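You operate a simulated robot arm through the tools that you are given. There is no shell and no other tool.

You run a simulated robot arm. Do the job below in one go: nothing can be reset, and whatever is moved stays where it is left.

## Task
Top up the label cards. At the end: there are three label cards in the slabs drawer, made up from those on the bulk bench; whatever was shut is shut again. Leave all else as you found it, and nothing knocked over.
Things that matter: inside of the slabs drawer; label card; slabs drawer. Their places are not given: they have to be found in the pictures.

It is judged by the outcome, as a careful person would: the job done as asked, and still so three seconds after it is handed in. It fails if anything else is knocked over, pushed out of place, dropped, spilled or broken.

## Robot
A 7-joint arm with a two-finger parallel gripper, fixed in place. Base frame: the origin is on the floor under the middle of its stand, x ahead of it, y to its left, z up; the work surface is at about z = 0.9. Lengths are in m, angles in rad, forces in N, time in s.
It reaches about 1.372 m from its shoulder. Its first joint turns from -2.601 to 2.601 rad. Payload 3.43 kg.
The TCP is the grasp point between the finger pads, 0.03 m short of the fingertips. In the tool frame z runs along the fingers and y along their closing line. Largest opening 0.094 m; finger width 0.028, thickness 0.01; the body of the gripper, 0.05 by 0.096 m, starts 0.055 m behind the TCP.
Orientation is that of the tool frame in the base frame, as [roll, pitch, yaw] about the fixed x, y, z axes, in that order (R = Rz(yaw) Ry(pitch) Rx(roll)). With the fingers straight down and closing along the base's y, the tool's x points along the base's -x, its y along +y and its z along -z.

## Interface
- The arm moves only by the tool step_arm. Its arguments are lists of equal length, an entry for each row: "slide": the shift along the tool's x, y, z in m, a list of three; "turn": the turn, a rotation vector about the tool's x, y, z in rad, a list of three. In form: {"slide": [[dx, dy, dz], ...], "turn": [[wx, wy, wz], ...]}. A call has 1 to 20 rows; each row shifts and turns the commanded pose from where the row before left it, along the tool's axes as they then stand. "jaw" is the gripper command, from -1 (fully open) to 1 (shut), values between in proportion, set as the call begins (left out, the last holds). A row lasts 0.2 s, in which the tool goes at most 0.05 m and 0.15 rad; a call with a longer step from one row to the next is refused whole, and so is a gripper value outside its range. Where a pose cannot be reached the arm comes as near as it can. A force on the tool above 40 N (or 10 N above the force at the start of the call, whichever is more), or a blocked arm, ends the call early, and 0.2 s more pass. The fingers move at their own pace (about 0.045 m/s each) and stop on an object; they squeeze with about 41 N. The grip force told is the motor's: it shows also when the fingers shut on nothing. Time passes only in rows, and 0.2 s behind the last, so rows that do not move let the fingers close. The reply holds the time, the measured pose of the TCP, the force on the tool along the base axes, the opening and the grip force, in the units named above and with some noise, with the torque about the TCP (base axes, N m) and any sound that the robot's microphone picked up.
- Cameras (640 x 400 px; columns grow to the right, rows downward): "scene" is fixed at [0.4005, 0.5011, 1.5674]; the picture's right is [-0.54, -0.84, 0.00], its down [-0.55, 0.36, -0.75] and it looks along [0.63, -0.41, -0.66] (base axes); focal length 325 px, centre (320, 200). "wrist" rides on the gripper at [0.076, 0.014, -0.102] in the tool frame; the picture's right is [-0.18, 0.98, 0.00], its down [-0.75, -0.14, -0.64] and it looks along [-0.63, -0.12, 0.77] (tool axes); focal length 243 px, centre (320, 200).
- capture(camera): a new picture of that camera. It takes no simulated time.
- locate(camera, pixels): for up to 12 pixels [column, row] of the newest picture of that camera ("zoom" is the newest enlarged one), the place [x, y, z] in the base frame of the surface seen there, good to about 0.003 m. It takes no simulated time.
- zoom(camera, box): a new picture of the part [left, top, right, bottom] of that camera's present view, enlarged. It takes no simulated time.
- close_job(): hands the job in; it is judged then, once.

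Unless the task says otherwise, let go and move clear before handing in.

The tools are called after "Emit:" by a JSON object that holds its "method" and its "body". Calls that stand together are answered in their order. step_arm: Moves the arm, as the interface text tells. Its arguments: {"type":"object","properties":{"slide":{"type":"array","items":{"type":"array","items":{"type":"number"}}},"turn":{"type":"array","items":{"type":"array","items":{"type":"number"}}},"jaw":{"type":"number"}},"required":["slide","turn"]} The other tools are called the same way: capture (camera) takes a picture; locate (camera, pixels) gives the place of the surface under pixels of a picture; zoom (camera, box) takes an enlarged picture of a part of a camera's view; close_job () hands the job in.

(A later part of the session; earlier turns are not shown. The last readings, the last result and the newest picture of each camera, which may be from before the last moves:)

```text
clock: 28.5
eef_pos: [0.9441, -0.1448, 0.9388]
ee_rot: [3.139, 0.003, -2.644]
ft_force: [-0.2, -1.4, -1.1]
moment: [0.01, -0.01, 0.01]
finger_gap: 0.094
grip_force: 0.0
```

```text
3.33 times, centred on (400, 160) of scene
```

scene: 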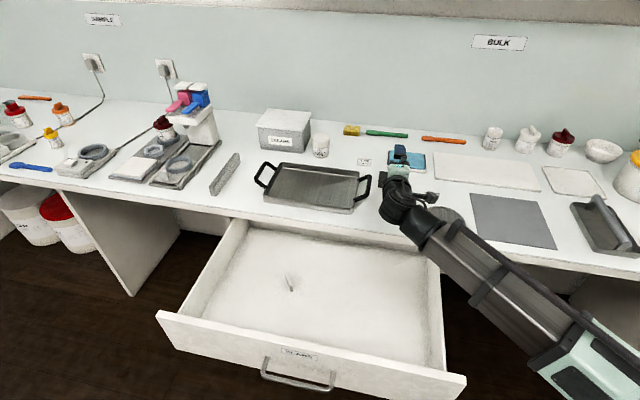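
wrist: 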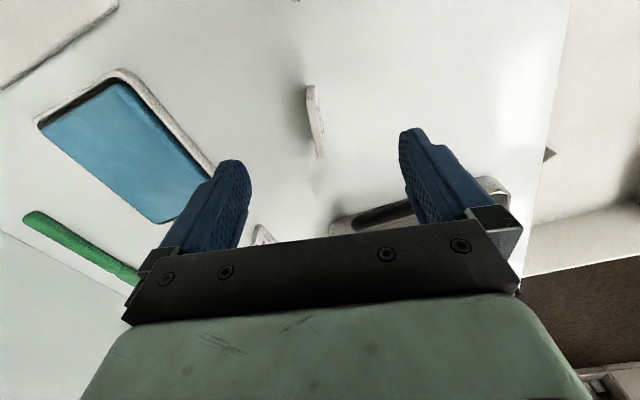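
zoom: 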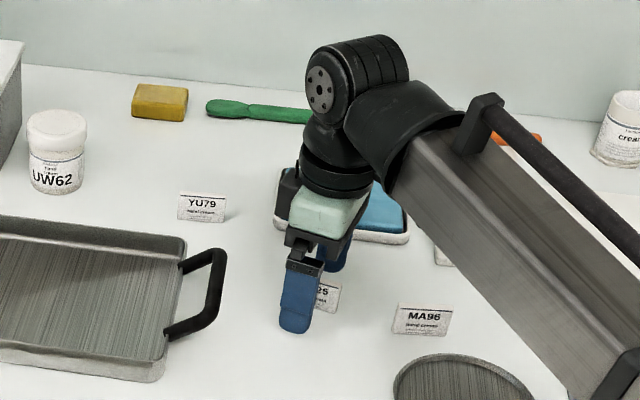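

The card stands between the fingers, no contact. I'll verify alignment with fresh points on the card's top edge.

Emit:
{"method": "zoom", "body": {"camera": "wrist", "box": [200, 40, 480, 240]}}

Emit:
{"method": "locate", "body": {"camera": "zoom", "pixels": [[246, 204], [264, 201], [258, 250], [274, 246], [274, 300], [291, 297], [288, 340], [304, 337]]}}

```text
2.00 times, centred on (340, 140) of wrist
```

zoom: 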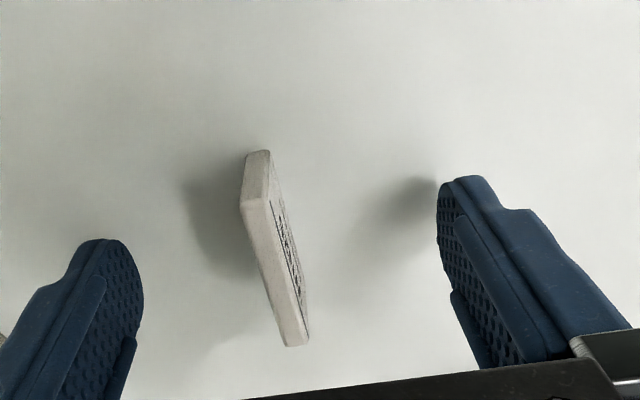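

```text
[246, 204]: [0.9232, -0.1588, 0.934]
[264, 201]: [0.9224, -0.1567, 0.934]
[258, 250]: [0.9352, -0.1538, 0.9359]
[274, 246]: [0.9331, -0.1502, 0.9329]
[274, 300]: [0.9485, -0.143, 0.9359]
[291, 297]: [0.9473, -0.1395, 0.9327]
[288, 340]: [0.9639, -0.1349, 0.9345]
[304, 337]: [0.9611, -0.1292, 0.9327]
```

The card's centre is within about a millimetre of the TCP and its angle within a few degrees. I'll trim the yaw slightly and close gently around it.

Emit:
{"method": "step_arm", "body": {"slide": [[0, 0, 0], [0, 0, 0]], "turn": [[0, 0, -0.045], [0, 0, 0]]}}

Emit:
{"method": "step_arm", "body": {"slide": [[0, 0, 0], [0, 0, 0], [0, 0, 0], [0, 0, 0], [0, 0, 0], [0, 0, 0], [0, 0, 0]], "turn": [[0, 0, 0], [0, 0, 0], [0, 0, 0], [0, 0, 0], [0, 0, 0], [0, 0, 0], [0, 0, 0]], "jaw": 1}}

Emit:
{"method": "zoom", "body": {"camera": "wrist", "box": [200, 40, 480, 240]}}

```text
clock: 29.1
eef_pos: [0.9443, -0.1446, 0.9388]
ee_rot: [-3.141, 0.002, -2.599]
ft_force: [-0.6, -0.4, -0.2]
moment: [0.05, -0.02, 0.0]
finger_gap: 0.0939
grip_force: 0.1
```

```text
clock: 30.7
eef_pos: [0.9449, -0.1447, 0.9385]
ee_rot: [3.14, 0.003, -2.599]
ft_force: [-0.4, -0.6, 1.5]
moment: [0.01, -0.04, -0.01]
finger_gap: 0.0061
grip_force: 40.4
```

```text
2.00 times, centred on (340, 140) of wrist
```

zoom: 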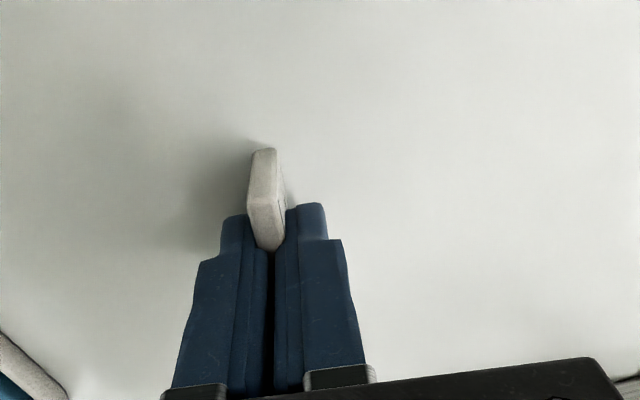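

The card is gripped (gap 0.0061) with TCP 0.0375 above the bench. I'll lift it straight up and check that it came along.

Emit:
{"method": "step_arm", "body": {"slide": [[0, 0, -0.01], [0, 0, -0.02], [0, 0, -0.02], [0, 0, -0.02], [0, 0, -0.02], [0, 0, 0]], "turn": [[0, 0, 0], [0, 0, 0], [0, 0, 0], [0, 0, 0], [0, 0, 0], [0, 0, 0]]}}

Emit:
{"method": "capture", "body": {"camera": "scene"}}

Emit:
{"method": "zoom", "body": {"camera": "wrist", "box": [200, 40, 480, 240]}}

```text
clock: 32.1
eef_pos: [0.9435, -0.1457, 1.0289]
ee_rot: [-3.141, 0.003, -2.6]
ft_force: [0.9, -0.5, 0.2]
moment: [-0.03, -0.01, 0.01]
finger_gap: 0.0062
grip_force: 40.6
```

```text
taken
```

scene: 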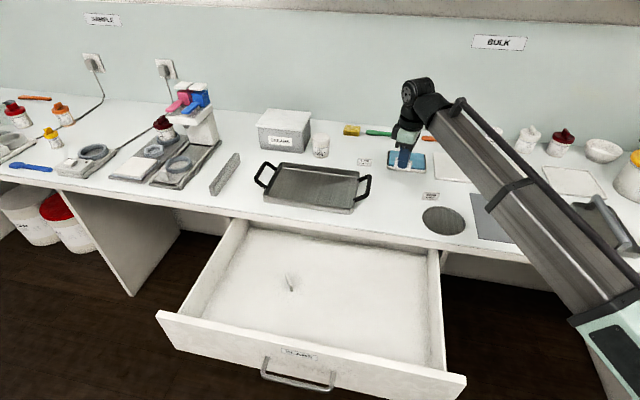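

```text
2.00 times, centred on (340, 140) of wrist
```

zoom: 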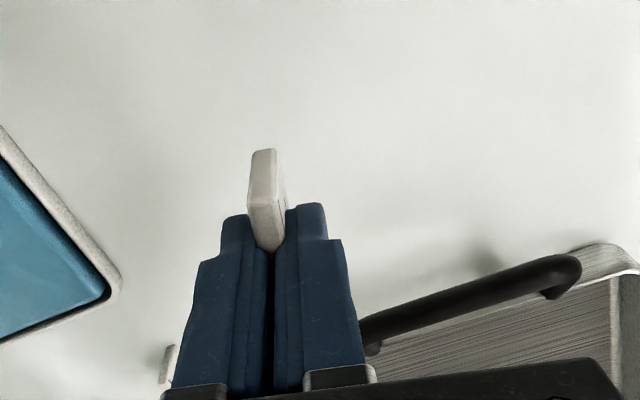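

WN25 is held and clear of the bench. I'll carry it at z≈1.03 toward the open drawer in a straight line.

Emit:
{"method": "step_arm", "body": {"slide": [[-0.005, 0.0207, 0], [-0.0097, 0.0414, 0], [-0.0097, 0.0414, 0], [-0.0097, 0.0414, 0], [-0.0097, 0.0414, 0], [-0.0097, 0.0414, 0]], "turn": [[0, 0, 0], [0, 0, 0], [0, 0, 0], [0, 0, 0], [0, 0, 0], [0, 0, 0]]}}

Emit:
{"method": "capture", "body": {"camera": "scene"}}

```text
clock: 33.5
eef_pos: [0.8733, 0.076, 1.0307]
ee_rot: [-3.141, 0.004, -2.601]
ft_force: [-0.5, -0.3, 0.8]
moment: [-0.05, 0.01, 0.01]
finger_gap: 0.0061
grip_force: 40.2
```

```text
taken
```

scene: 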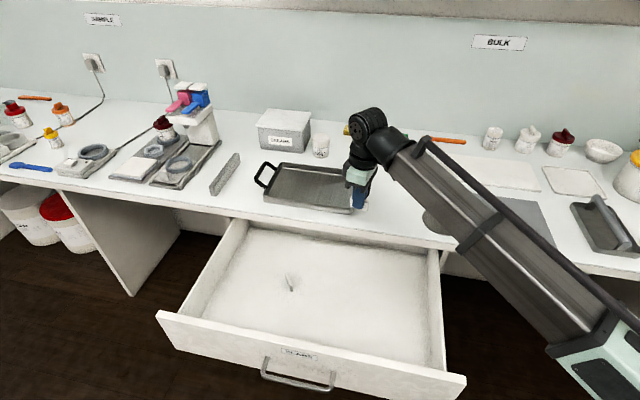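

Path is clear so far. I'll finish the move over the drawer at (0.827, 0.219).

Emit:
{"method": "step_arm", "body": {"slide": [[-0.0086, 0.0366, 0], [-0.0086, 0.0366, 0], [-0.0086, 0.0366, 0], [-0.0086, 0.0366, 0]], "turn": [[0, 0, 0], [0, 0, 0], [0, 0, 0], [0, 0, 0]]}}

Emit:
{"method": "capture", "body": {"camera": "scene"}}

```text
clock: 34.5
eef_pos: [0.8262, 0.2213, 1.0286]
ee_rot: [3.141, 0.004, -2.598]
ft_force: [-0.3, 0.0, 0.1]
moment: [-0.01, 0.02, -0.02]
finger_gap: 0.0062
grip_force: 40.4
```

```text
taken
```

scene: 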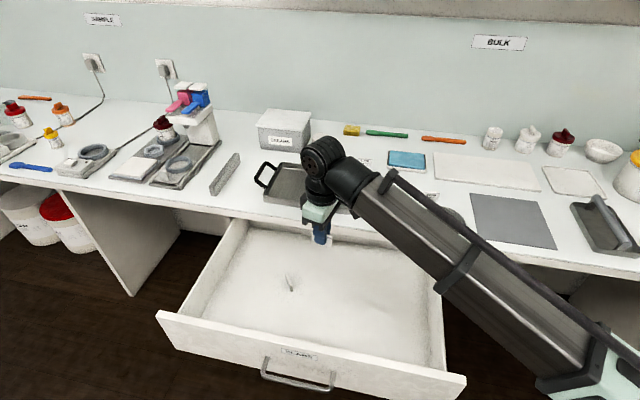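

Over the drawer with no contact. I'll yaw so the card's plane is closer to the drawer's sliding direction, then lower to z≈0.80 and check.

Emit:
{"method": "step_arm", "body": {"slide": [[0, 0, 0], [0, 0, 0], [0, 0, 0], [0, 0, 0], [0, 0, 0], [0, 0, 0], [0, 0, 0]], "turn": [[0, 0, 0.127], [0, 0, 0.127], [0, 0, 0.127], [0, 0, 0.127], [0, 0, 0.127], [0, 0, 0.127], [0, 0, 0.127]]}}

Emit:
{"method": "step_arm", "body": {"slide": [[0, 0, 0.02], [0, 0, 0.035], [0, 0, 0.035], [0, 0, 0.035], [0, 0, 0.035], [0, 0, 0.035], [0, 0, 0.03], [0, 0, 0]], "turn": [[0, 0, 0], [0, 0, 0], [0, 0, 0], [0, 0, 0], [0, 0, 0], [0, 0, 0], [0, 0, 0], [0, 0, 0]]}}

Emit:
{"method": "capture", "body": {"camera": "scene"}}

Emit:
{"method": "capture", "body": {"camera": "wrist"}}

```text
clock: 36.1
eef_pos: [0.8266, 0.2213, 1.0292]
ee_rot: [3.138, 0.001, 2.792]
ft_force: [0.6, -0.4, -0.1]
moment: [0.0, 0.0, 0.03]
finger_gap: 0.0064
grip_force: 40.4
```

```text
clock: 37.9
eef_pos: [0.8302, 0.2188, 0.8054]
ee_rot: [3.138, 0.003, 2.794]
ft_force: [0.4, 1.2, -1.0]
moment: [0.0, 0.01, -0.01]
finger_gap: 0.0059
grip_force: 40.6
```

```text
taken
```

scene: 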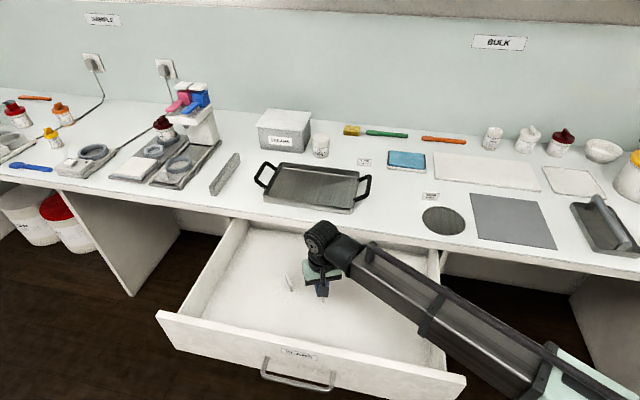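

```text
taken
```

wrist: 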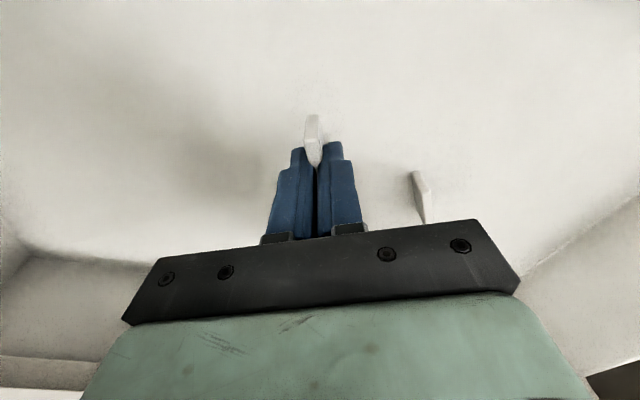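

All good; the card hangs just above the drawer floor, the existing card is to the right in the wrist view at (420,195). I'll lower slowly to just above contact.

Emit:
{"method": "step_arm", "body": {"slide": [[0, 0, 0.012], [0, 0, 0.012], [0, 0, 0.01], [0, 0, 0.006], [0, 0, 0.003], [0, 0, 0]], "turn": [[0, 0, 0], [0, 0, 0], [0, 0, 0], [0, 0, 0], [0, 0, 0], [0, 0, 0]]}}

Emit:
{"method": "zoom", "body": {"camera": "wrist", "box": [220, 80, 420, 230]}}

```text
clock: 39.3
eef_pos: [0.8282, 0.221, 0.7615]
ee_rot: [3.138, 0.001, 2.794]
ft_force: [0.9, 0.2, 0.1]
moment: [0.0, -0.03, -0.01]
finger_gap: 0.0061
grip_force: 40.3
```

```text
2.67 times, centred on (320, 155) of wrist
```

zoom: 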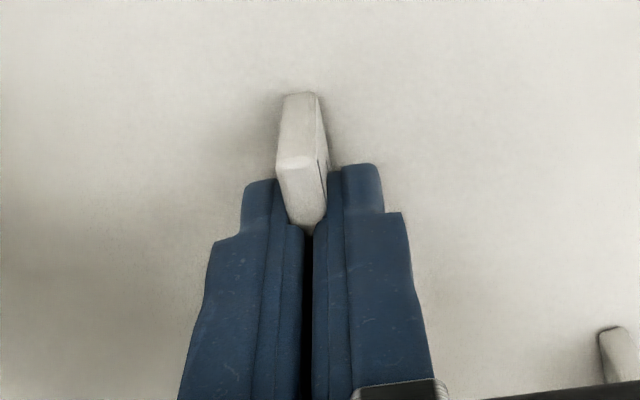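

No contact yet at TCP z=0.7615. I'll creep down in 1 mm steps and watch the vertical force.

Emit:
{"method": "step_arm", "body": {"slide": [[0, 0, 0.001], [0, 0, 0.001], [0, 0, 0]], "turn": [[0, 0, 0], [0, 0, 0], [0, 0, 0]]}}

Emit:
{"method": "step_arm", "body": {"slide": [[0, 0, 0.0005], [0, 0, 0.0005], [0, 0, 0]], "turn": [[0, 0, 0], [0, 0, 0], [0, 0, 0]]}}

```text
clock: 40.1
eef_pos: [0.8281, 0.2201, 0.7588]
ee_rot: [3.139, 0.001, 2.794]
ft_force: [0.0, -0.5, -0.4]
moment: [-0.01, -0.02, -0.03]
finger_gap: 0.0063
grip_force: 40.4
```

```text
clock: 40.9
eef_pos: [0.8269, 0.222, 0.7583]
ee_rot: [3.138, 0.003, 2.794]
ft_force: [-0.6, -1.2, 4.8]
moment: [-0.05, -0.01, -0.02]
finger_gap: 0.0064
grip_force: 40.4
```

Contact felt (4.8 N up), so the card's foot rests on the drawer floor. I'll open the fingers and look before rising.

Emit:
{"method": "step_arm", "body": {"slide": [[0, 0, 0], [0, 0, 0], [0, 0, 0], [0, 0, 0], [0, 0, 0]], "turn": [[0, 0, 0], [0, 0, 0], [0, 0, 0], [0, 0, 0], [0, 0, 0]], "jaw": -0.5}}

Emit:
{"method": "zoom", "body": {"camera": "wrist", "box": [180, 50, 460, 240]}}

```text
clock: 42.1
eef_pos: [0.8271, 0.2214, 0.7589]
ee_rot: [3.137, 0.002, 2.796]
ft_force: [0.4, -0.7, -0.2]
moment: [0.01, 0.02, -0.01]
finger_gap: 0.0705
grip_force: 0.0
```

```text
2.11 times, centred on (320, 145) of wrist
```

zoom: 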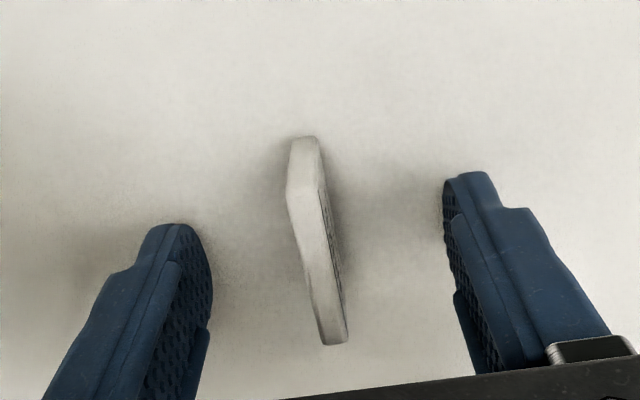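

WN25 stands upright between the open fingers. I'll rise straight up.

Emit:
{"method": "step_arm", "body": {"slide": [[0, 0, -0.01], [0, 0, -0.02], [0, 0, -0.035], [0, 0, -0.04], [0, 0, -0.04], [0, 0, -0.04], [0, 0, -0.04], [0, 0, -0.04]], "turn": [[0, 0, 0], [0, 0, 0], [0, 0, 0], [0, 0, 0], [0, 0, 0], [0, 0, 0], [0, 0, 0], [0, 0, 0]]}}

Emit:
{"method": "capture", "body": {"camera": "scene"}}

Emit:
{"method": "capture", "body": {"camera": "wrist"}}

```text
clock: 43.9
eef_pos: [0.8271, 0.2208, 1.0243]
ee_rot: [3.137, 0.003, 2.795]
ft_force: [0.6, 0.2, -0.4]
moment: [0.01, 0.02, 0.02]
finger_gap: 0.0706
grip_force: 0.1
```

```text
taken
```

scene: 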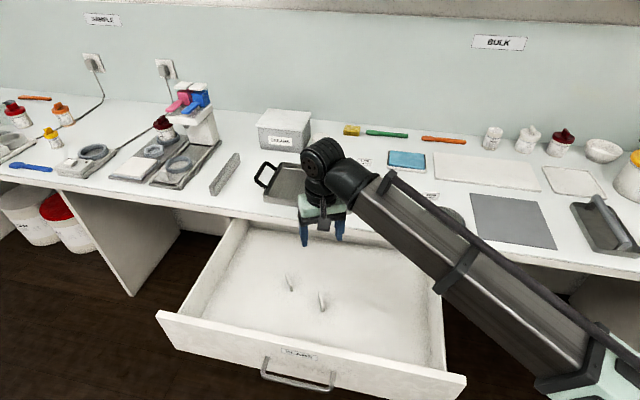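

```text
taken
```

wrist: 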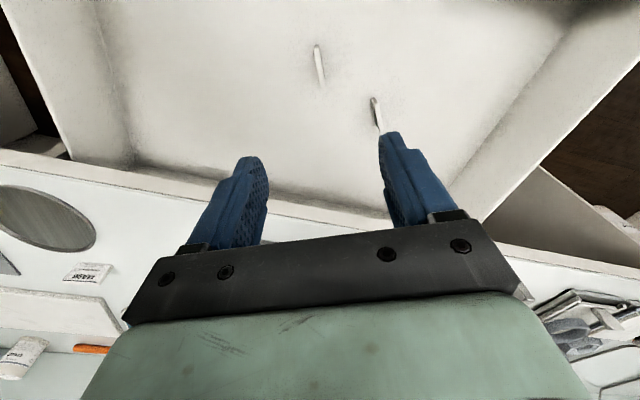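

Both cards stand upright in the drawer at (290,283) and (322,302). Now I'll travel to card MA96 near (0.857, −0.199).

Emit:
{"method": "step_arm", "body": {"slide": [[-0.0171, -0.0385, 0], [-0.0171, -0.0385, 0], [-0.0171, -0.0385, 0], [-0.0171, -0.0385, 0], [-0.0171, -0.0385, 0], [-0.0171, -0.0385, 0], [-0.0171, -0.0385, 0], [-0.0171, -0.0385, 0], [-0.0171, -0.0385, 0], [-0.0171, -0.0385, 0]], "turn": [[0, 0, 0], [0, 0, 0], [0, 0, 0], [0, 0, 0], [0, 0, 0], [0, 0, 0], [0, 0, 0], [0, 0, 0], [0, 0, 0], [0, 0, 0]], "jaw": -1}}

Emit:
{"method": "step_arm", "body": {"slide": [[0, 0, 0], [0, 0, 0], [0, 0, 0], [0, 0, 0], [0, 0, 0], [0, 0, 0], [0, 0, 0], [0, 0, 0], [0, 0, 0]], "turn": [[0, 0, -0.139], [0, 0, -0.139], [0, 0, -0.139], [0, 0, -0.139], [0, 0, -0.139], [0, 0, -0.139], [0, 0, -0.139], [0, 0, -0.139], [0, 0, -0.139]]}}

Emit:
{"method": "capture", "body": {"camera": "wrist"}}

Emit:
{"method": "capture", "body": {"camera": "scene"}}

```text
clock: 46.1
eef_pos: [0.8578, -0.1985, 1.0248]
ee_rot: [3.136, 0.001, 2.794]
ft_force: [0.8, -0.7, -0.7]
moment: [-0.02, 0.01, -0.01]
finger_gap: 0.0943
grip_force: 0.0
```

```text
clock: 48.1
eef_pos: [0.8567, -0.1994, 1.0223]
ee_rot: [-3.14, 0.003, -2.235]
ft_force: [1.4, 0.3, 0.0]
moment: [-0.03, 0.0, -0.01]
finger_gap: 0.0942
grip_force: 0.1
```

```text
taken
```

wrist: 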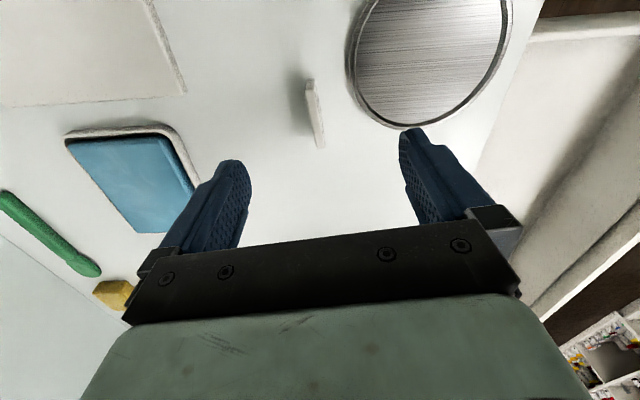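

```text
taken
```

scene: 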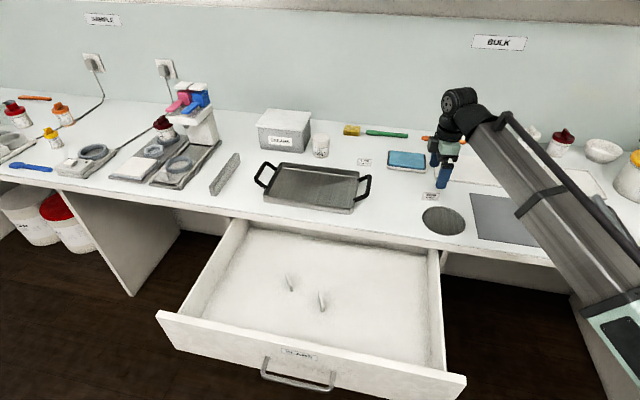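

MA96 is between the fingers at (315,115), with the steel disc close on the right side. I'll zoom and locate the card's top and the disc's near edge.

Emit:
{"method": "zoom", "body": {"camera": "wrist", "box": [240, 40, 420, 200]}}

Emit:
{"method": "locate", "body": {"camera": "wrist", "pixels": [[349, 70], [358, 98], [380, 118], [410, 127], [352, 40], [360, 10], [400, 80], [385, 125]]}}

```text
2.50 times, centred on (330, 120) of wrist
```

zoom: 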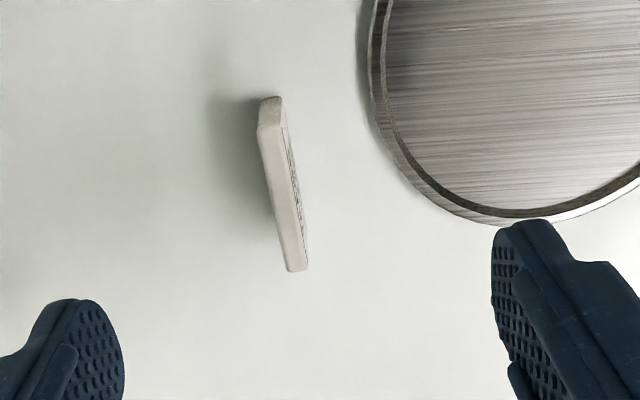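

```text
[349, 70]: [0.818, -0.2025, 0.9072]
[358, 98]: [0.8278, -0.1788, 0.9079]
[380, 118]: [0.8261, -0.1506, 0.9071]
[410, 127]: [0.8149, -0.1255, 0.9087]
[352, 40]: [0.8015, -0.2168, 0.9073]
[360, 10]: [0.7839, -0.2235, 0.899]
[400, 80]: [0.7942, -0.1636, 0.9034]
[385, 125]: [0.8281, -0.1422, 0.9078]
```

Emit:
{"method": "locate", "body": {"camera": "zoom", "pixels": [[261, 134], [278, 131], [266, 165], [284, 162], [275, 205], [293, 203], [282, 240], [299, 238], [289, 266], [305, 264]]}}

```text
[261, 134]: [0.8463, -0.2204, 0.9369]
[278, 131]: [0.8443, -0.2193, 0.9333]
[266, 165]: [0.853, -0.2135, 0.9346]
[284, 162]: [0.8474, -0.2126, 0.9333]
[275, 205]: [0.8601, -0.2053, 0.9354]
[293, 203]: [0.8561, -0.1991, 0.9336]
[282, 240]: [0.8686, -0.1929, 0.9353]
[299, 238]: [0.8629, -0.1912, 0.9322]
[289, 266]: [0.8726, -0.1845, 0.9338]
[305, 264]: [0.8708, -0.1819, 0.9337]
```

The disc's edge is only ~0.035 m from the card's plane, so I'll narrow the opening to about 0.036 and grip a bit higher. Centre (0.8583, −0.2018), plane ~54°; first I'll align and come down to just above the card.

Emit:
{"method": "step_arm", "body": {"slide": [[0.0009, -0.0027, 0], [0, 0, 0.015], [0, 0, 0.016], [0, 0, 0.016], [0, 0, 0]], "turn": [[0, 0, -0.042], [0, 0, 0], [0, 0, 0], [0, 0, 0], [0, 0, 0]], "jaw": 0.234}}

Emit:
{"method": "zoom", "body": {"camera": "wrist", "box": [220, 40, 420, 240]}}

Emit:
{"method": "locate", "body": {"camera": "zoom", "pixels": [[320, 200]]}}

```text
clock: 49.3
eef_pos: [0.8584, -0.2029, 0.9757]
ee_rot: [-3.14, 0.002, -2.197]
ft_force: [-0.1, -0.1, 0.1]
moment: [-0.03, 0.02, 0.01]
finger_gap: 0.036
grip_force: 0.0
```

```text
2.00 times, centred on (320, 140) of wrist
```

zoom: 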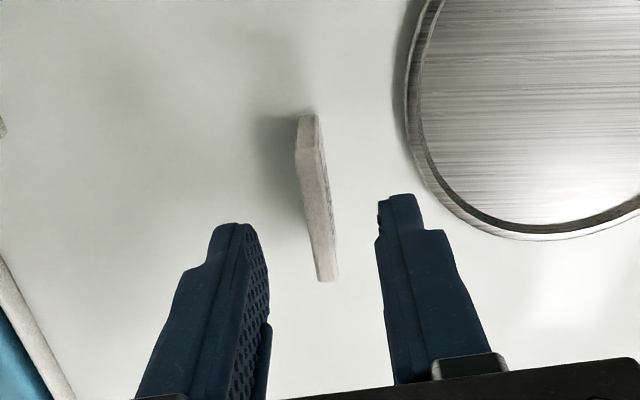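

```text
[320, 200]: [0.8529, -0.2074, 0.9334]
```

Emit:
{"method": "locate", "body": {"camera": "zoom", "pixels": [[299, 152], [315, 150], [304, 185], [321, 183], [311, 225], [328, 222], [316, 255], [333, 252], [319, 278], [335, 276], [240, 225], [398, 197]]}}

```text
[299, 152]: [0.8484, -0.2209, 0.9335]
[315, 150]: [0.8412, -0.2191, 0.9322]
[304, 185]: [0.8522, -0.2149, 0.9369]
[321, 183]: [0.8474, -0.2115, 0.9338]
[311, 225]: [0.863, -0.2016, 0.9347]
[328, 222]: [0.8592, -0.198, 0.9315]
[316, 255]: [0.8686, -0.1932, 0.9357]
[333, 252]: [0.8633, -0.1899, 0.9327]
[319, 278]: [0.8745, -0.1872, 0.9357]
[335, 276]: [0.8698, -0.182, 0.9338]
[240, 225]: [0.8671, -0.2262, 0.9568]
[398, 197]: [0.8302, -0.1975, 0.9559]
```

The card is centred within a millimetre and the right finger clears the disc. I'll descend to TCP z≈0.941.

Emit:
{"method": "step_arm", "body": {"slide": [[0, 0, 0.012], [0, 0, 0.012], [0, 0, 0.0105], [0, 0, 0]], "turn": [[0, 0, 0], [0, 0, 0], [0, 0, 0], [0, 0, 0]]}}

Emit:
{"method": "zoom", "body": {"camera": "wrist", "box": [220, 40, 420, 240]}}

```text
clock: 50.3
eef_pos: [0.8579, -0.2016, 0.9408]
ee_rot: [3.141, 0.002, -2.198]
ft_force: [-0.2, 0.1, -0.3]
moment: [0.02, -0.01, 0.0]
finger_gap: 0.0361
grip_force: 0.1
```

```text
2.00 times, centred on (320, 140) of wrist
```

zoom: 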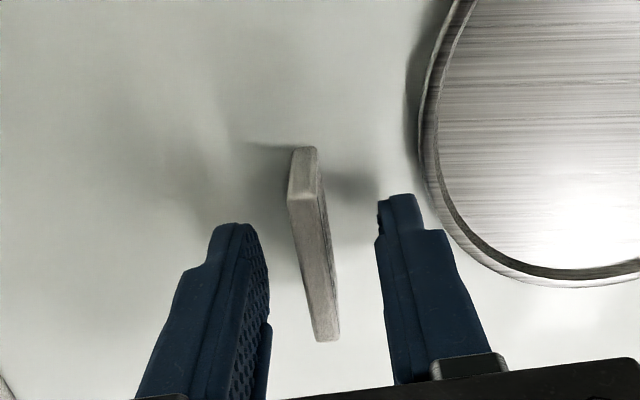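

The card is nicely between the fingers with no contact and the disc untouched. I'll close on it.

Emit:
{"method": "step_arm", "body": {"slide": [[0, 0, 0], [0, 0, 0], [0, 0, 0], [0, 0, 0], [0, 0, 0]], "turn": [[0, 0, 0], [0, 0, 0], [0, 0, 0], [0, 0, 0], [0, 0, 0]], "jaw": 1}}

Emit:
{"method": "step_arm", "body": {"slide": [[0, 0, -0.01], [0, 0, -0.02], [0, 0, -0.02], [0, 0, -0.02], [0, 0, -0.02], [0, 0, 0]], "turn": [[0, 0, 0], [0, 0, 0], [0, 0, 0], [0, 0, 0], [0, 0, 0], [0, 0, 0]]}}

Emit:
{"method": "capture", "body": {"camera": "scene"}}

Emit:
{"method": "capture", "body": {"camera": "wrist"}}

```text
clock: 51.5
eef_pos: [0.8581, -0.2007, 0.9412]
ee_rot: [-3.139, 0.004, -2.198]
ft_force: [0.4, 0.0, -0.3]
moment: [-0.02, 0.02, 0.03]
finger_gap: 0.0065
grip_force: 40.4
```

```text
clock: 52.9
eef_pos: [0.8572, -0.2027, 1.0309]
ee_rot: [3.141, 0.004, -2.197]
ft_force: [-0.9, 0.0, -0.2]
moment: [0.0, 0.02, 0.04]
finger_gap: 0.006
grip_force: 40.5
```

```text
taken
```

scene: 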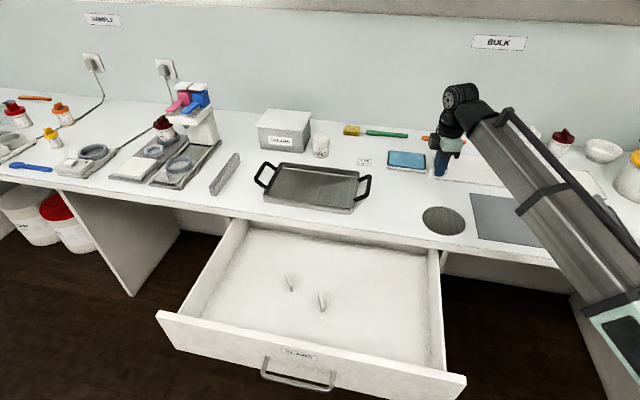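

```text
taken
```

wrist: 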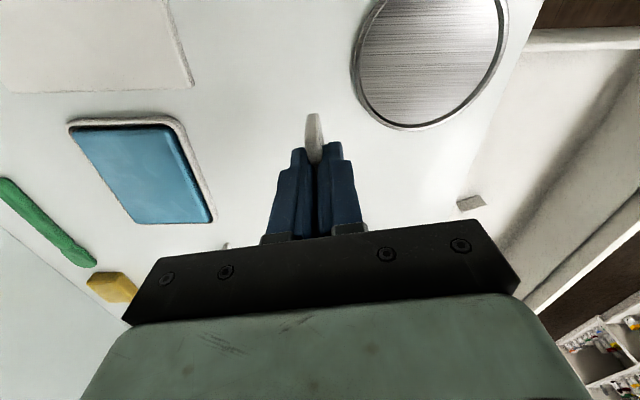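

MA96 is lifted. I'll carry it at slightly lower height to the drawer, toward (0.788, 0.138).

Emit:
{"method": "step_arm", "body": {"slide": [[-0.0118, 0.0128, 0], [-0.0236, 0.0255, 0.004], [-0.0236, 0.0255, 0.004], [-0.0236, 0.0255, 0.004], [-0.0236, 0.0255, 0.004], [-0.0236, 0.0255, 0.004]], "turn": [[0, 0, 0], [0, 0, 0], [0, 0, 0], [0, 0, 0], [0, 0, 0], [0, 0, 0]]}}

Emit:
{"method": "capture", "body": {"camera": "scene"}}

```text
clock: 54.3
eef_pos: [0.8214, -0.0149, 1.0122]
ee_rot: [-3.142, 0.002, -2.199]
ft_force: [-0.3, -0.5, 0.0]
moment: [0.0, 0.01, 0.02]
finger_gap: 0.0061
grip_force: 40.5
```

```text
taken
```

scene: 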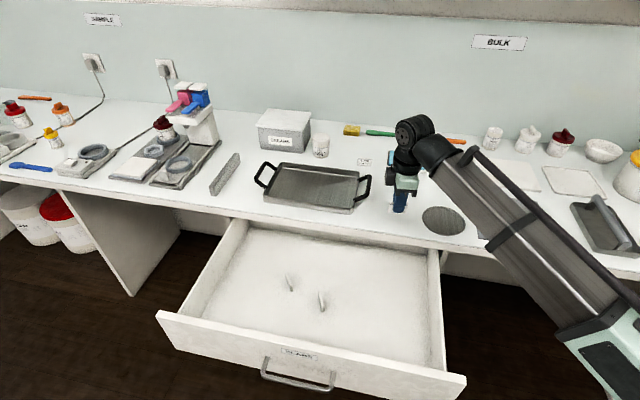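

Clear so far. Continuing to above the drawer and then yawing the card to match the other one.

Emit:
{"method": "step_arm", "body": {"slide": [[-0.0209, 0.0232, 0.002], [-0.0209, 0.0232, 0.002], [-0.0209, 0.0232, 0.002], [-0.0209, 0.0232, 0.002], [-0.0209, 0.0232, 0.002], [0, 0, 0]], "turn": [[0, 0, 0], [0, 0, 0], [0, 0, 0], [0, 0, 0], [0, 0, 0], [0, 0, 0]]}}

Emit:
{"method": "step_arm", "body": {"slide": [[0, 0, 0], [0, 0, 0], [0, 0, 0], [0, 0, 0], [0, 0, 0], [0, 0, 0], [0, 0, 0], [0, 0, 0], [0, 0, 0], [0, 0, 0]], "turn": [[0, 0, 0.129], [0, 0, 0.129], [0, 0, 0.129], [0, 0, 0.129], [0, 0, 0.129], [0, 0, 0.129], [0, 0, 0.129], [0, 0, 0.129], [0, 0, 0.129], [0, 0, 0.129]]}}

Emit:
{"method": "capture", "body": {"camera": "scene"}}

Emit:
{"method": "capture", "body": {"camera": "wrist"}}

```text
clock: 55.7
eef_pos: [0.7856, 0.1374, 0.9999]
ee_rot: [-3.14, 0.003, -2.197]
ft_force: [0.2, -1.2, 0.1]
moment: [-0.01, 0.03, 0.0]
finger_gap: 0.0061
grip_force: 40.8
```

```text
clock: 57.9
eef_pos: [0.7878, 0.1382, 1.0021]
ee_rot: [3.137, 0.001, 2.795]
ft_force: [-0.3, 0.2, -0.2]
moment: [-0.01, -0.01, 0.04]
finger_gap: 0.0064
grip_force: 40.6
```

```text
taken
```

scene: 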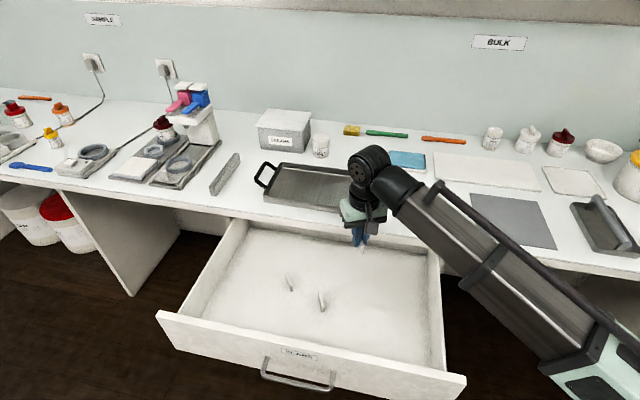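

```text
taken
```

wrist: 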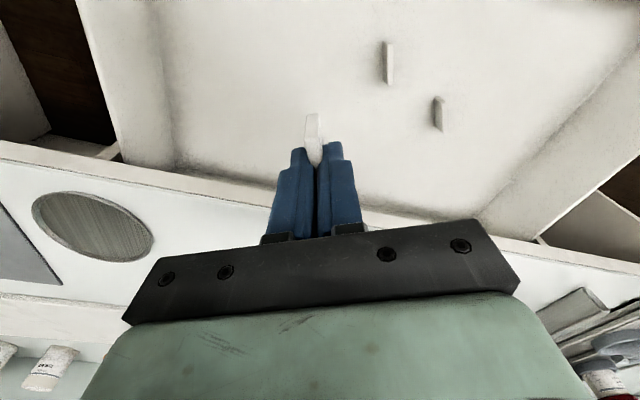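

Positioned over a free spot, cards beside it at (388,62) and (438,112) in the wrist view. Lowering to z≈0.807 first.

Emit:
{"method": "step_arm", "body": {"slide": [[0, 0, 0.02], [0, 0, 0.035], [0, 0, 0.035], [0, 0, 0.035], [0, 0, 0.035], [0, 0, 0.035], [0, 0, 0]], "turn": [[0, 0, 0], [0, 0, 0], [0, 0, 0], [0, 0, 0], [0, 0, 0], [0, 0, 0], [0, 0, 0]]}}

Emit:
{"method": "step_arm", "body": {"slide": [[0, 0, 0.015], [0, 0, 0.012], [0, 0, 0.008], [0, 0, 0.004], [0, 0, 0]], "turn": [[0, 0, 0], [0, 0, 0], [0, 0, 0], [0, 0, 0], [0, 0, 0]]}}

Emit:
{"method": "capture", "body": {"camera": "scene"}}

```text
clock: 59.5
eef_pos: [0.7881, 0.138, 0.8062]
ee_rot: [3.138, 0.004, 2.797]
ft_force: [-1.1, 0.2, 0.3]
moment: [0.03, 0.0, -0.03]
finger_gap: 0.006
grip_force: 40.4
```

```text
clock: 60.7
eef_pos: [0.7893, 0.1385, 0.7675]
ee_rot: [3.139, 0.002, 2.797]
ft_force: [0.2, 0.9, 0.3]
moment: [0.01, 0.04, 0.02]
finger_gap: 0.0059
grip_force: 40.5
```

```text
taken
```

scene: 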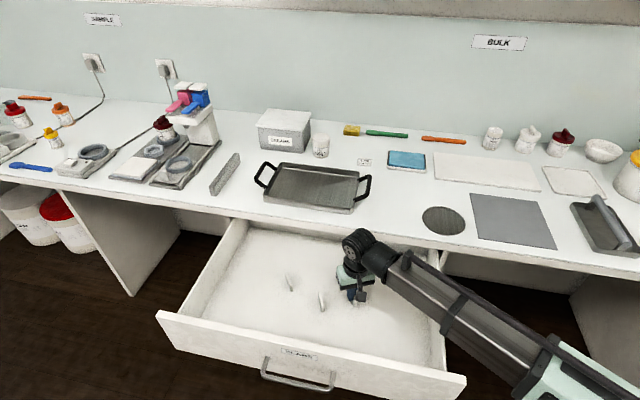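

At TCP z≈0.7675 there is no contact yet. I'll creep down toward the expected contact at about 0.761.

Emit:
{"method": "step_arm", "body": {"slide": [[0, 0, 0.002], [0, 0, 0.002], [0, 0, 0.001], [0, 0, 0]], "turn": [[0, 0, 0], [0, 0, 0], [0, 0, 0], [0, 0, 0]]}}

Emit:
{"method": "step_arm", "body": {"slide": [[0, 0, 0.0005], [0, 0, 0.0005], [0, 0, 0]], "turn": [[0, 0, 0], [0, 0, 0], [0, 0, 0]]}}

```text
clock: 61.7
eef_pos: [0.7889, 0.1386, 0.7621]
ee_rot: [3.139, 0.001, 2.797]
ft_force: [-0.4, -0.5, 0.0]
moment: [0.0, -0.02, 0.01]
finger_gap: 0.006
grip_force: 40.8
```

```text
clock: 62.5
eef_pos: [0.7881, 0.1386, 0.7616]
ee_rot: [3.139, 0.001, 2.796]
ft_force: [-0.7, -0.3, 1.0]
moment: [0.0, -0.03, 0.05]
finger_gap: 0.0064
grip_force: 40.3
```

Emit:
{"method": "step_arm", "body": {"slide": [[0, 0, 0.0005], [0, 0, 0.0005], [0, 0, 0]], "turn": [[0, 0, 0], [0, 0, 0], [0, 0, 0]]}}

```text
clock: 63.3
eef_pos: [0.7888, 0.1386, 0.7594]
ee_rot: [3.138, 0.003, 2.796]
ft_force: [0.7, -0.2, 18.1]
moment: [-0.06, -0.13, 0.01]
finger_gap: 0.0063
grip_force: 40.3
```

Contact is firm now (18 N). I'll ease up about 0.8 mm, then open the fingers.

Emit:
{"method": "step_arm", "body": {"slide": [[0, 0, -0.0007], [0, 0, 0]], "turn": [[0, 0, 0], [0, 0, 0]]}}

Emit:
{"method": "step_arm", "body": {"slide": [[0, 0, 0], [0, 0, 0], [0, 0, 0], [0, 0, 0], [0, 0, 0]], "turn": [[0, 0, 0], [0, 0, 0], [0, 0, 0], [0, 0, 0], [0, 0, 0]], "jaw": -0.5}}

Emit:
{"method": "zoom", "body": {"camera": "wrist", "box": [180, 50, 460, 240]}}

```text
clock: 63.9
eef_pos: [0.788, 0.1386, 0.7617]
ee_rot: [3.138, 0.001, 2.798]
ft_force: [1.9, 1.0, 8.3]
moment: [0.01, -0.15, 0.02]
finger_gap: 0.0064
grip_force: 40.4
```

```text
clock: 65.1
eef_pos: [0.7883, 0.1375, 0.7606]
ee_rot: [3.139, 0.002, 2.796]
ft_force: [1.1, 0.8, -0.1]
moment: [-0.04, 0.0, -0.01]
finger_gap: 0.0706
grip_force: 0.1
```

```text
2.11 times, centred on (320, 145) of wrist
```

zoom: 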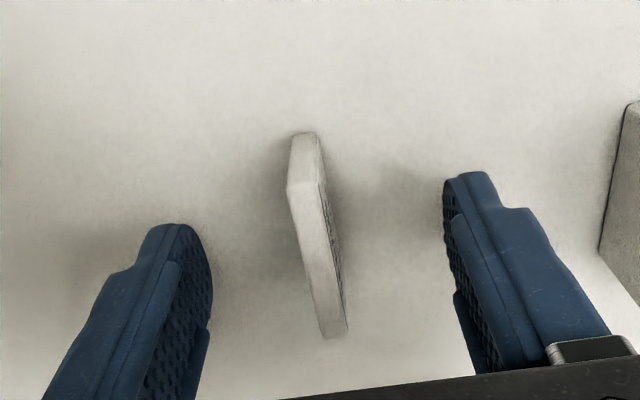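

MA96 stands upright on the drawer floor. I'll rise straight up and check all three.

Emit:
{"method": "step_arm", "body": {"slide": [[0, 0, -0.01], [0, 0, -0.02], [0, 0, -0.035], [0, 0, -0.04], [0, 0, -0.04], [0, 0, -0.04], [0, 0, -0.04], [0, 0, -0.03]], "turn": [[0, 0, 0], [0, 0, 0], [0, 0, 0], [0, 0, 0], [0, 0, 0], [0, 0, 0], [0, 0, 0], [0, 0, 0]]}}

Emit:
{"method": "capture", "body": {"camera": "scene"}}

Emit:
{"method": "capture", "body": {"camera": "wrist"}}

```text
clock: 66.9
eef_pos: [0.7898, 0.1385, 1.0157]
ee_rot: [3.139, 0.001, 2.795]
ft_force: [0.2, 0.5, 0.3]
moment: [0.03, 0.01, 0.04]
finger_gap: 0.0706
grip_force: 0.1
```

```text
taken
```

scene: 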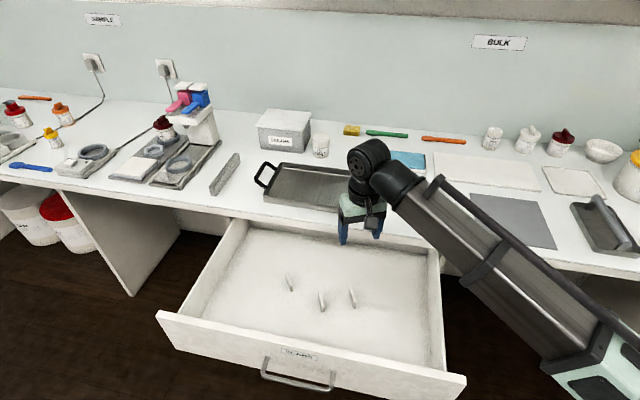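

```text
taken
```

wrist: 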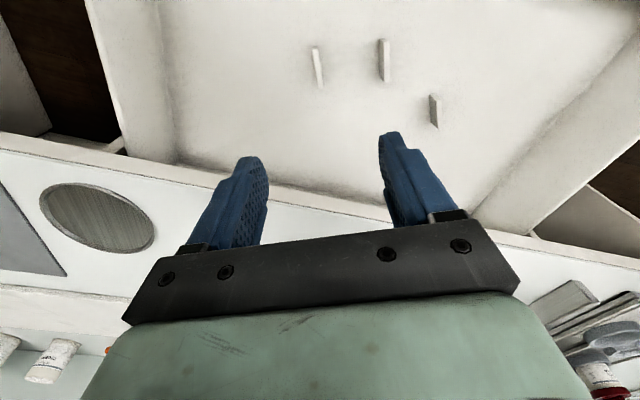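

All three cards stand upright in the drawer (scene (290,283), (322,302), (352,298)). Now I'll yaw back and tilt the hand to horizontal for the handle.

Emit:
{"method": "step_arm", "body": {"slide": [[0, 0, 0], [0, 0, 0], [0, 0, 0], [0, 0, 0], [0, 0, 0], [0, 0, 0], [0, 0, 0], [0, 0, 0]], "turn": [[0, 0, -0.1415], [0, 0, -0.1415], [0, 0, -0.1415], [0, 0, -0.1415], [0, 0, -0.1415], [0, 0, -0.1415], [0, 0, -0.1415], [0, 0, -0.1415]]}}

Emit:
{"method": "step_arm", "body": {"slide": [[0, 0, 0], [0, 0, 0], [0, 0, 0], [0, 0, 0], [0, 0, 0], [0, 0, 0], [0, 0, 0], [0, 0, 0], [0, 0, 0], [0, 0, 0]], "turn": [[0.1406, 0, 0], [0.1406, 0, 0], [0.1406, 0, 0], [0.1406, 0, 0], [0.1406, 0, 0], [0.1406, 0, 0], [0.1406, 0, 0], [0.1406, 0, 0], [0.1406, 0, 0], [0.1406, 0, 0]]}}

Emit:
{"method": "capture", "body": {"camera": "scene"}}

```text
clock: 68.7
eef_pos: [0.7886, 0.1369, 1.0161]
ee_rot: [-3.141, 0.003, -2.352]
ft_force: [-0.5, -0.4, -0.3]
moment: [-0.01, 0.01, -0.01]
finger_gap: 0.0705
grip_force: 0.0
```

```text
clock: 70.9
eef_pos: [0.7879, 0.138, 1.0159]
ee_rot: [-1.735, 0.002, -2.354]
ft_force: [-0.2, -0.6, -0.1]
moment: [0.03, 0.03, -0.03]
finger_gap: 0.0704
grip_force: 0.2
```

```text
taken
```

scene: 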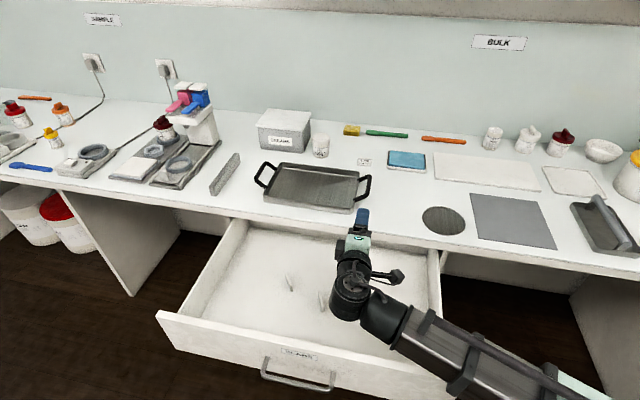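

The hand is horizontal at (0.788, 0.138, 1.016), yaw −2.354. I'll retreat over the drawer front and then descend in front of the handle.

Emit:
{"method": "step_arm", "body": {"slide": [[-0.0109, 0.0043, -0.0398], [-0.0109, 0.0043, -0.0398], [-0.0109, 0.0043, -0.0398], [-0.0109, 0.0043, -0.0398], [-0.0109, 0.0043, -0.0398], [-0.0109, 0.0043, -0.0398], [-0.0109, 0.0043, -0.0398], [-0.0109, 0.0043, -0.0398], [-0.0109, 0.0043, -0.0398]], "turn": [[0, 0, 0], [0, 0, 0], [0, 0, 0], [0, 0, 0], [0, 0, 0], [0, 0, 0], [0, 0, 0], [0, 0, 0], [0, 0, 0]], "jaw": -1}}

Emit:
{"method": "capture", "body": {"camera": "scene"}}

```text
clock: 72.9
eef_pos: [0.605, 0.4615, 1.0369]
ee_rot: [-1.735, 0.003, -2.355]
ft_force: [-0.8, 0.8, 0.8]
moment: [0.03, -0.01, 0.04]
finger_gap: 0.0942
grip_force: 0.0
```

```text
taken
```

scene: 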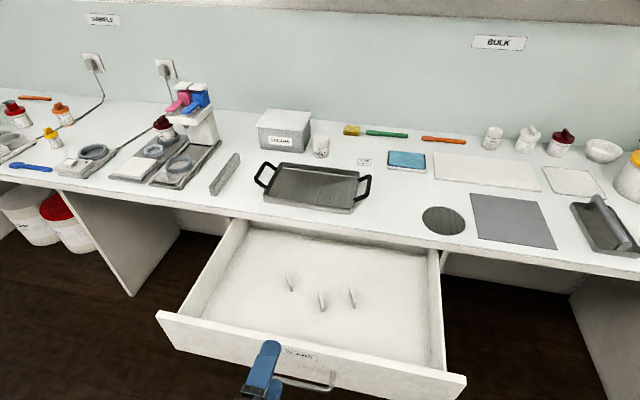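

I'm clear in front of the drawer (d≈0.10). Now I'll descend to handle height.

Emit:
{"method": "step_arm", "body": {"slide": [[0, 0.0424, 0.007], [0, 0.0424, 0.007], [0, 0.0424, 0.007], [0, 0.0424, 0.007], [0, 0.0424, 0.007], [0, 0.0424, 0.007], [0, 0, 0]], "turn": [[0, 0, 0], [0, 0, 0], [0, 0, 0], [0, 0, 0], [0, 0, 0], [0, 0, 0], [0, 0, 0]]}}

Emit:
{"method": "capture", "body": {"camera": "wrist"}}

Emit:
{"method": "locate", "body": {"camera": "wrist", "pixels": [[285, 60], [300, 120]]}}

```text
clock: 74.5
eef_pos: [0.5985, 0.4603, 0.7793]
ee_rot: [-1.736, 0.004, -2.356]
ft_force: [-0.1, -0.5, -0.1]
moment: [-0.02, -0.01, 0.03]
finger_gap: 0.0941
grip_force: 0.1
```

```text
taken
```

wrist: 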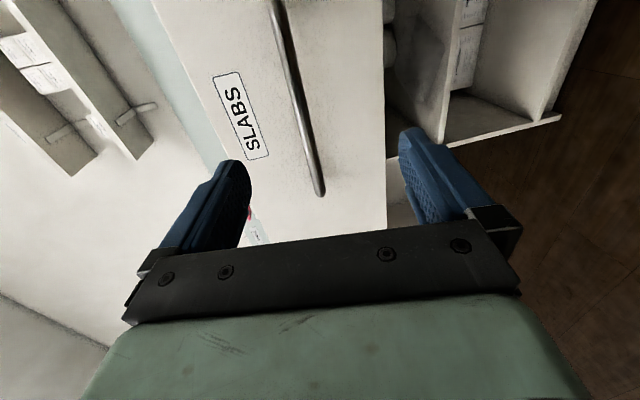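

```text
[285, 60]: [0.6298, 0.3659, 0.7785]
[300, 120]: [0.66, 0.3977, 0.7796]
```

The handle bar is at d≈0.186–0.19, z≈0.779. I'll advance so it sits between the fingers as before.

Emit:
{"method": "step_arm", "body": {"slide": [[-0.0013, -0.0045, 0.0273], [-0.0013, -0.0045, 0.0273], [-0.0013, -0.0045, 0.0273], [0, 0, 0]], "turn": [[0, 0, 0], [0, 0, 0], [0, 0, 0], [0, 0, 0]]}}

Emit:
{"method": "capture", "body": {"camera": "wrist"}}

```text
clock: 75.5
eef_pos: [0.6637, 0.4053, 0.7784]
ee_rot: [-1.736, 0.002, -2.353]
ft_force: [-0.6, -0.1, 0.1]
moment: [-0.02, 0.04, 0.03]
finger_gap: 0.0943
grip_force: 0.0
```

```text
taken
```

wrist: 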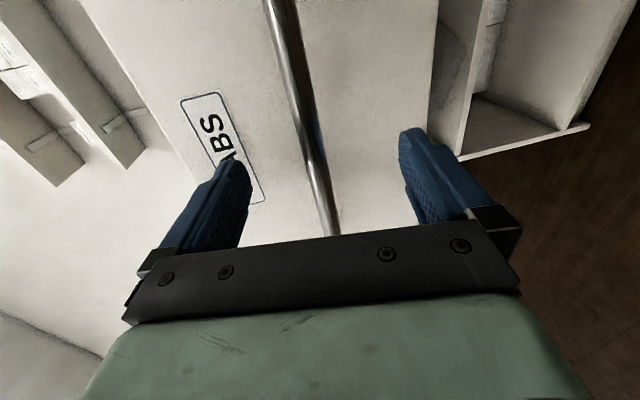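

The bar is between the fingers just as on the first grip. Closing on it.

Emit:
{"method": "step_arm", "body": {"slide": [[0, 0, 0], [0, 0, 0], [0, 0, 0], [0, 0, 0], [0, 0, 0], [0, 0, 0], [0, 0, 0]], "turn": [[0, 0, 0], [0, 0, 0], [0, 0, 0], [0, 0, 0], [0, 0, 0], [0, 0, 0], [0, 0, 0]], "jaw": 1}}

Emit:
{"method": "zoom", "body": {"camera": "scene", "box": [180, 210, 480, 398]}}

```text
clock: 77.1
eef_pos: [0.6626, 0.4057, 0.7779]
ee_rot: [-1.735, 0.002, -2.355]
ft_force: [1.6, 0.8, 3.4]
moment: [-0.2, 0.19, -0.03]
finger_gap: 0.012
grip_force: 44.9
```

```text
2.13 times, centred on (330, 304) of scene
```

zoom: 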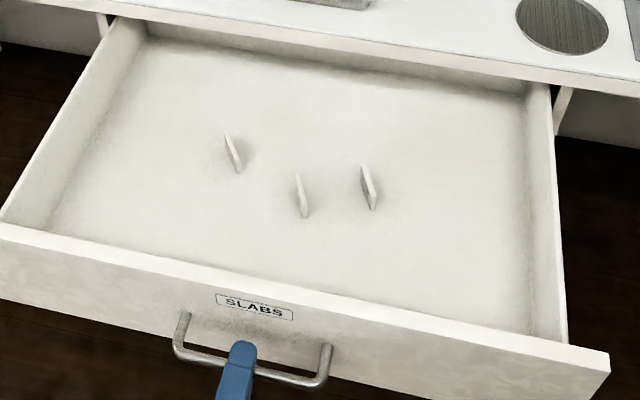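

Gripped, and all three cards stand upright. I'll push the drawer in gently, with ramped speed so the cards don't tip.

Emit:
{"method": "step_arm", "body": {"slide": [[0, -0.0007, 0.0039], [0, -0.0013, 0.0079], [0, -0.002, 0.0118], [0, -0.0026, 0.0158], [0, -0.0026, 0.0158], [0, -0.0026, 0.0158], [0, -0.0026, 0.0158], [0, -0.0026, 0.0158], [0, -0.0026, 0.0158], [0, -0.0026, 0.0158], [0, -0.0026, 0.0158], [0, -0.002, 0.0118], [0, -0.0013, 0.0079], [0, -0.0007, 0.0039]], "turn": [[0, 0, 0], [0, 0, 0], [0, 0, 0], [0, 0, 0], [0, 0, 0], [0, 0, 0], [0, 0, 0], [0, 0, 0], [0, 0, 0], [0, 0, 0], [0, 0, 0], [0, 0, 0], [0, 0, 0], [0, 0, 0]]}}

Emit:
{"method": "capture", "body": {"camera": "scene"}}

Emit:
{"method": "zoom", "body": {"camera": "scene", "box": [180, 200, 480, 388]}}

```text
clock: 80.1
eef_pos: [0.7885, 0.2816, 0.7778]
ee_rot: [-1.734, 0.005, -2.361]
ft_force: [-21.8, -19.7, -12.3]
moment: [-0.25, 0.37, -0.61]
finger_gap: 0.0116
grip_force: 45.0
```

```text
taken
```

scene: 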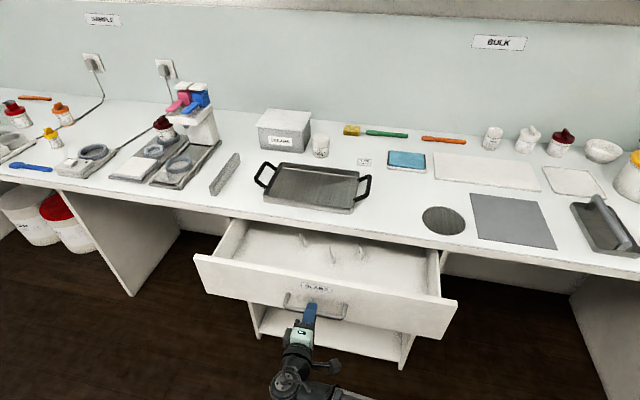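

```text
2.13 times, centred on (330, 294) of scene
```

zoom: 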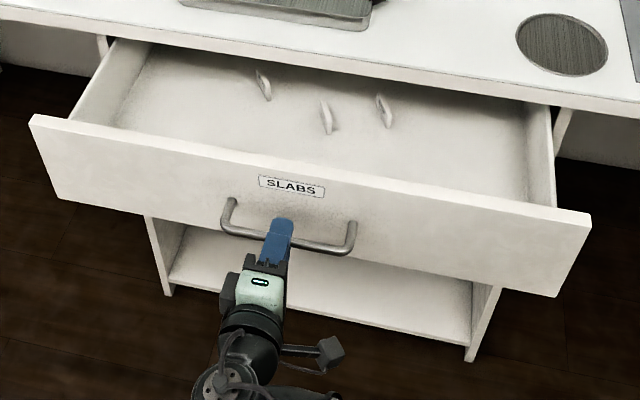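

The drawer is about half closed and the cards still stand. A sideways load of ~29 N has built up, so I'll relieve it by easing along the bar before continuing.

Emit:
{"method": "step_arm", "body": {"slide": [[0.002, 0, 0], [0.0015, 0, 0], [0, 0.0008, 0]], "turn": [[0, 0, 0], [0, 0, 0], [0, 0, 0]]}}

```text
clock: 80.9
eef_pos: [0.7868, 0.2805, 0.779]
ee_rot: [-1.732, 0.005, -2.35]
ft_force: [0.8, -0.4, 0.8]
moment: [-0.35, 0.37, -1.37]
finger_gap: 0.0118
grip_force: 44.6
```

Load relieved. Continuing the push another ~0.14 m with the same gentle profile and a tiny lateral correction.

Emit:
{"method": "step_arm", "body": {"slide": [[0.0001, -0.0007, 0.0039], [0.0001, -0.0013, 0.0079], [0.0002, -0.002, 0.0118], [0.0003, -0.0026, 0.0158], [0.0003, -0.0026, 0.0158], [0.0003, -0.0026, 0.0158], [0.0003, -0.0026, 0.0158], [0.0003, -0.0026, 0.0158], [0.0003, -0.0026, 0.0158], [0.0002, -0.002, 0.0118], [0.0001, -0.0013, 0.0079], [0.0001, -0.0007, 0.0039]], "turn": [[0, 0, 0], [0, 0, 0], [0, 0, 0], [0, 0, 0], [0, 0, 0], [0, 0, 0], [0, 0, 0], [0, 0, 0], [0, 0, 0], [0, 0, 0], [0, 0, 0], [0, 0, 0]]}}

Emit:
{"method": "zoom", "body": {"camera": "scene", "box": [180, 180, 480, 368]}}

```text
clock: 83.1
eef_pos: [0.8781, 0.1895, 0.7788]
ee_rot: [-1.733, 0.004, -2.348]
ft_force: [2.2, 2.5, -0.5]
moment: [-0.14, 0.2, -0.46]
finger_gap: 0.0117
grip_force: 45.5
stopped in row 10: the force on the tool passed its limit at 41 N (the readings are from after the stop); the commanded pose is now the measured one
```

```text
2.13 times, centred on (330, 274) of scene
```

zoom: 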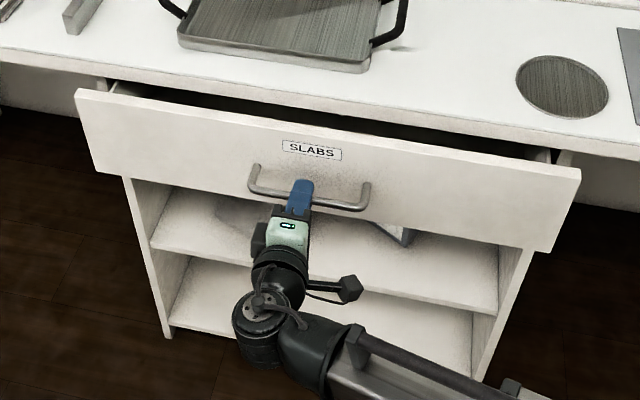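

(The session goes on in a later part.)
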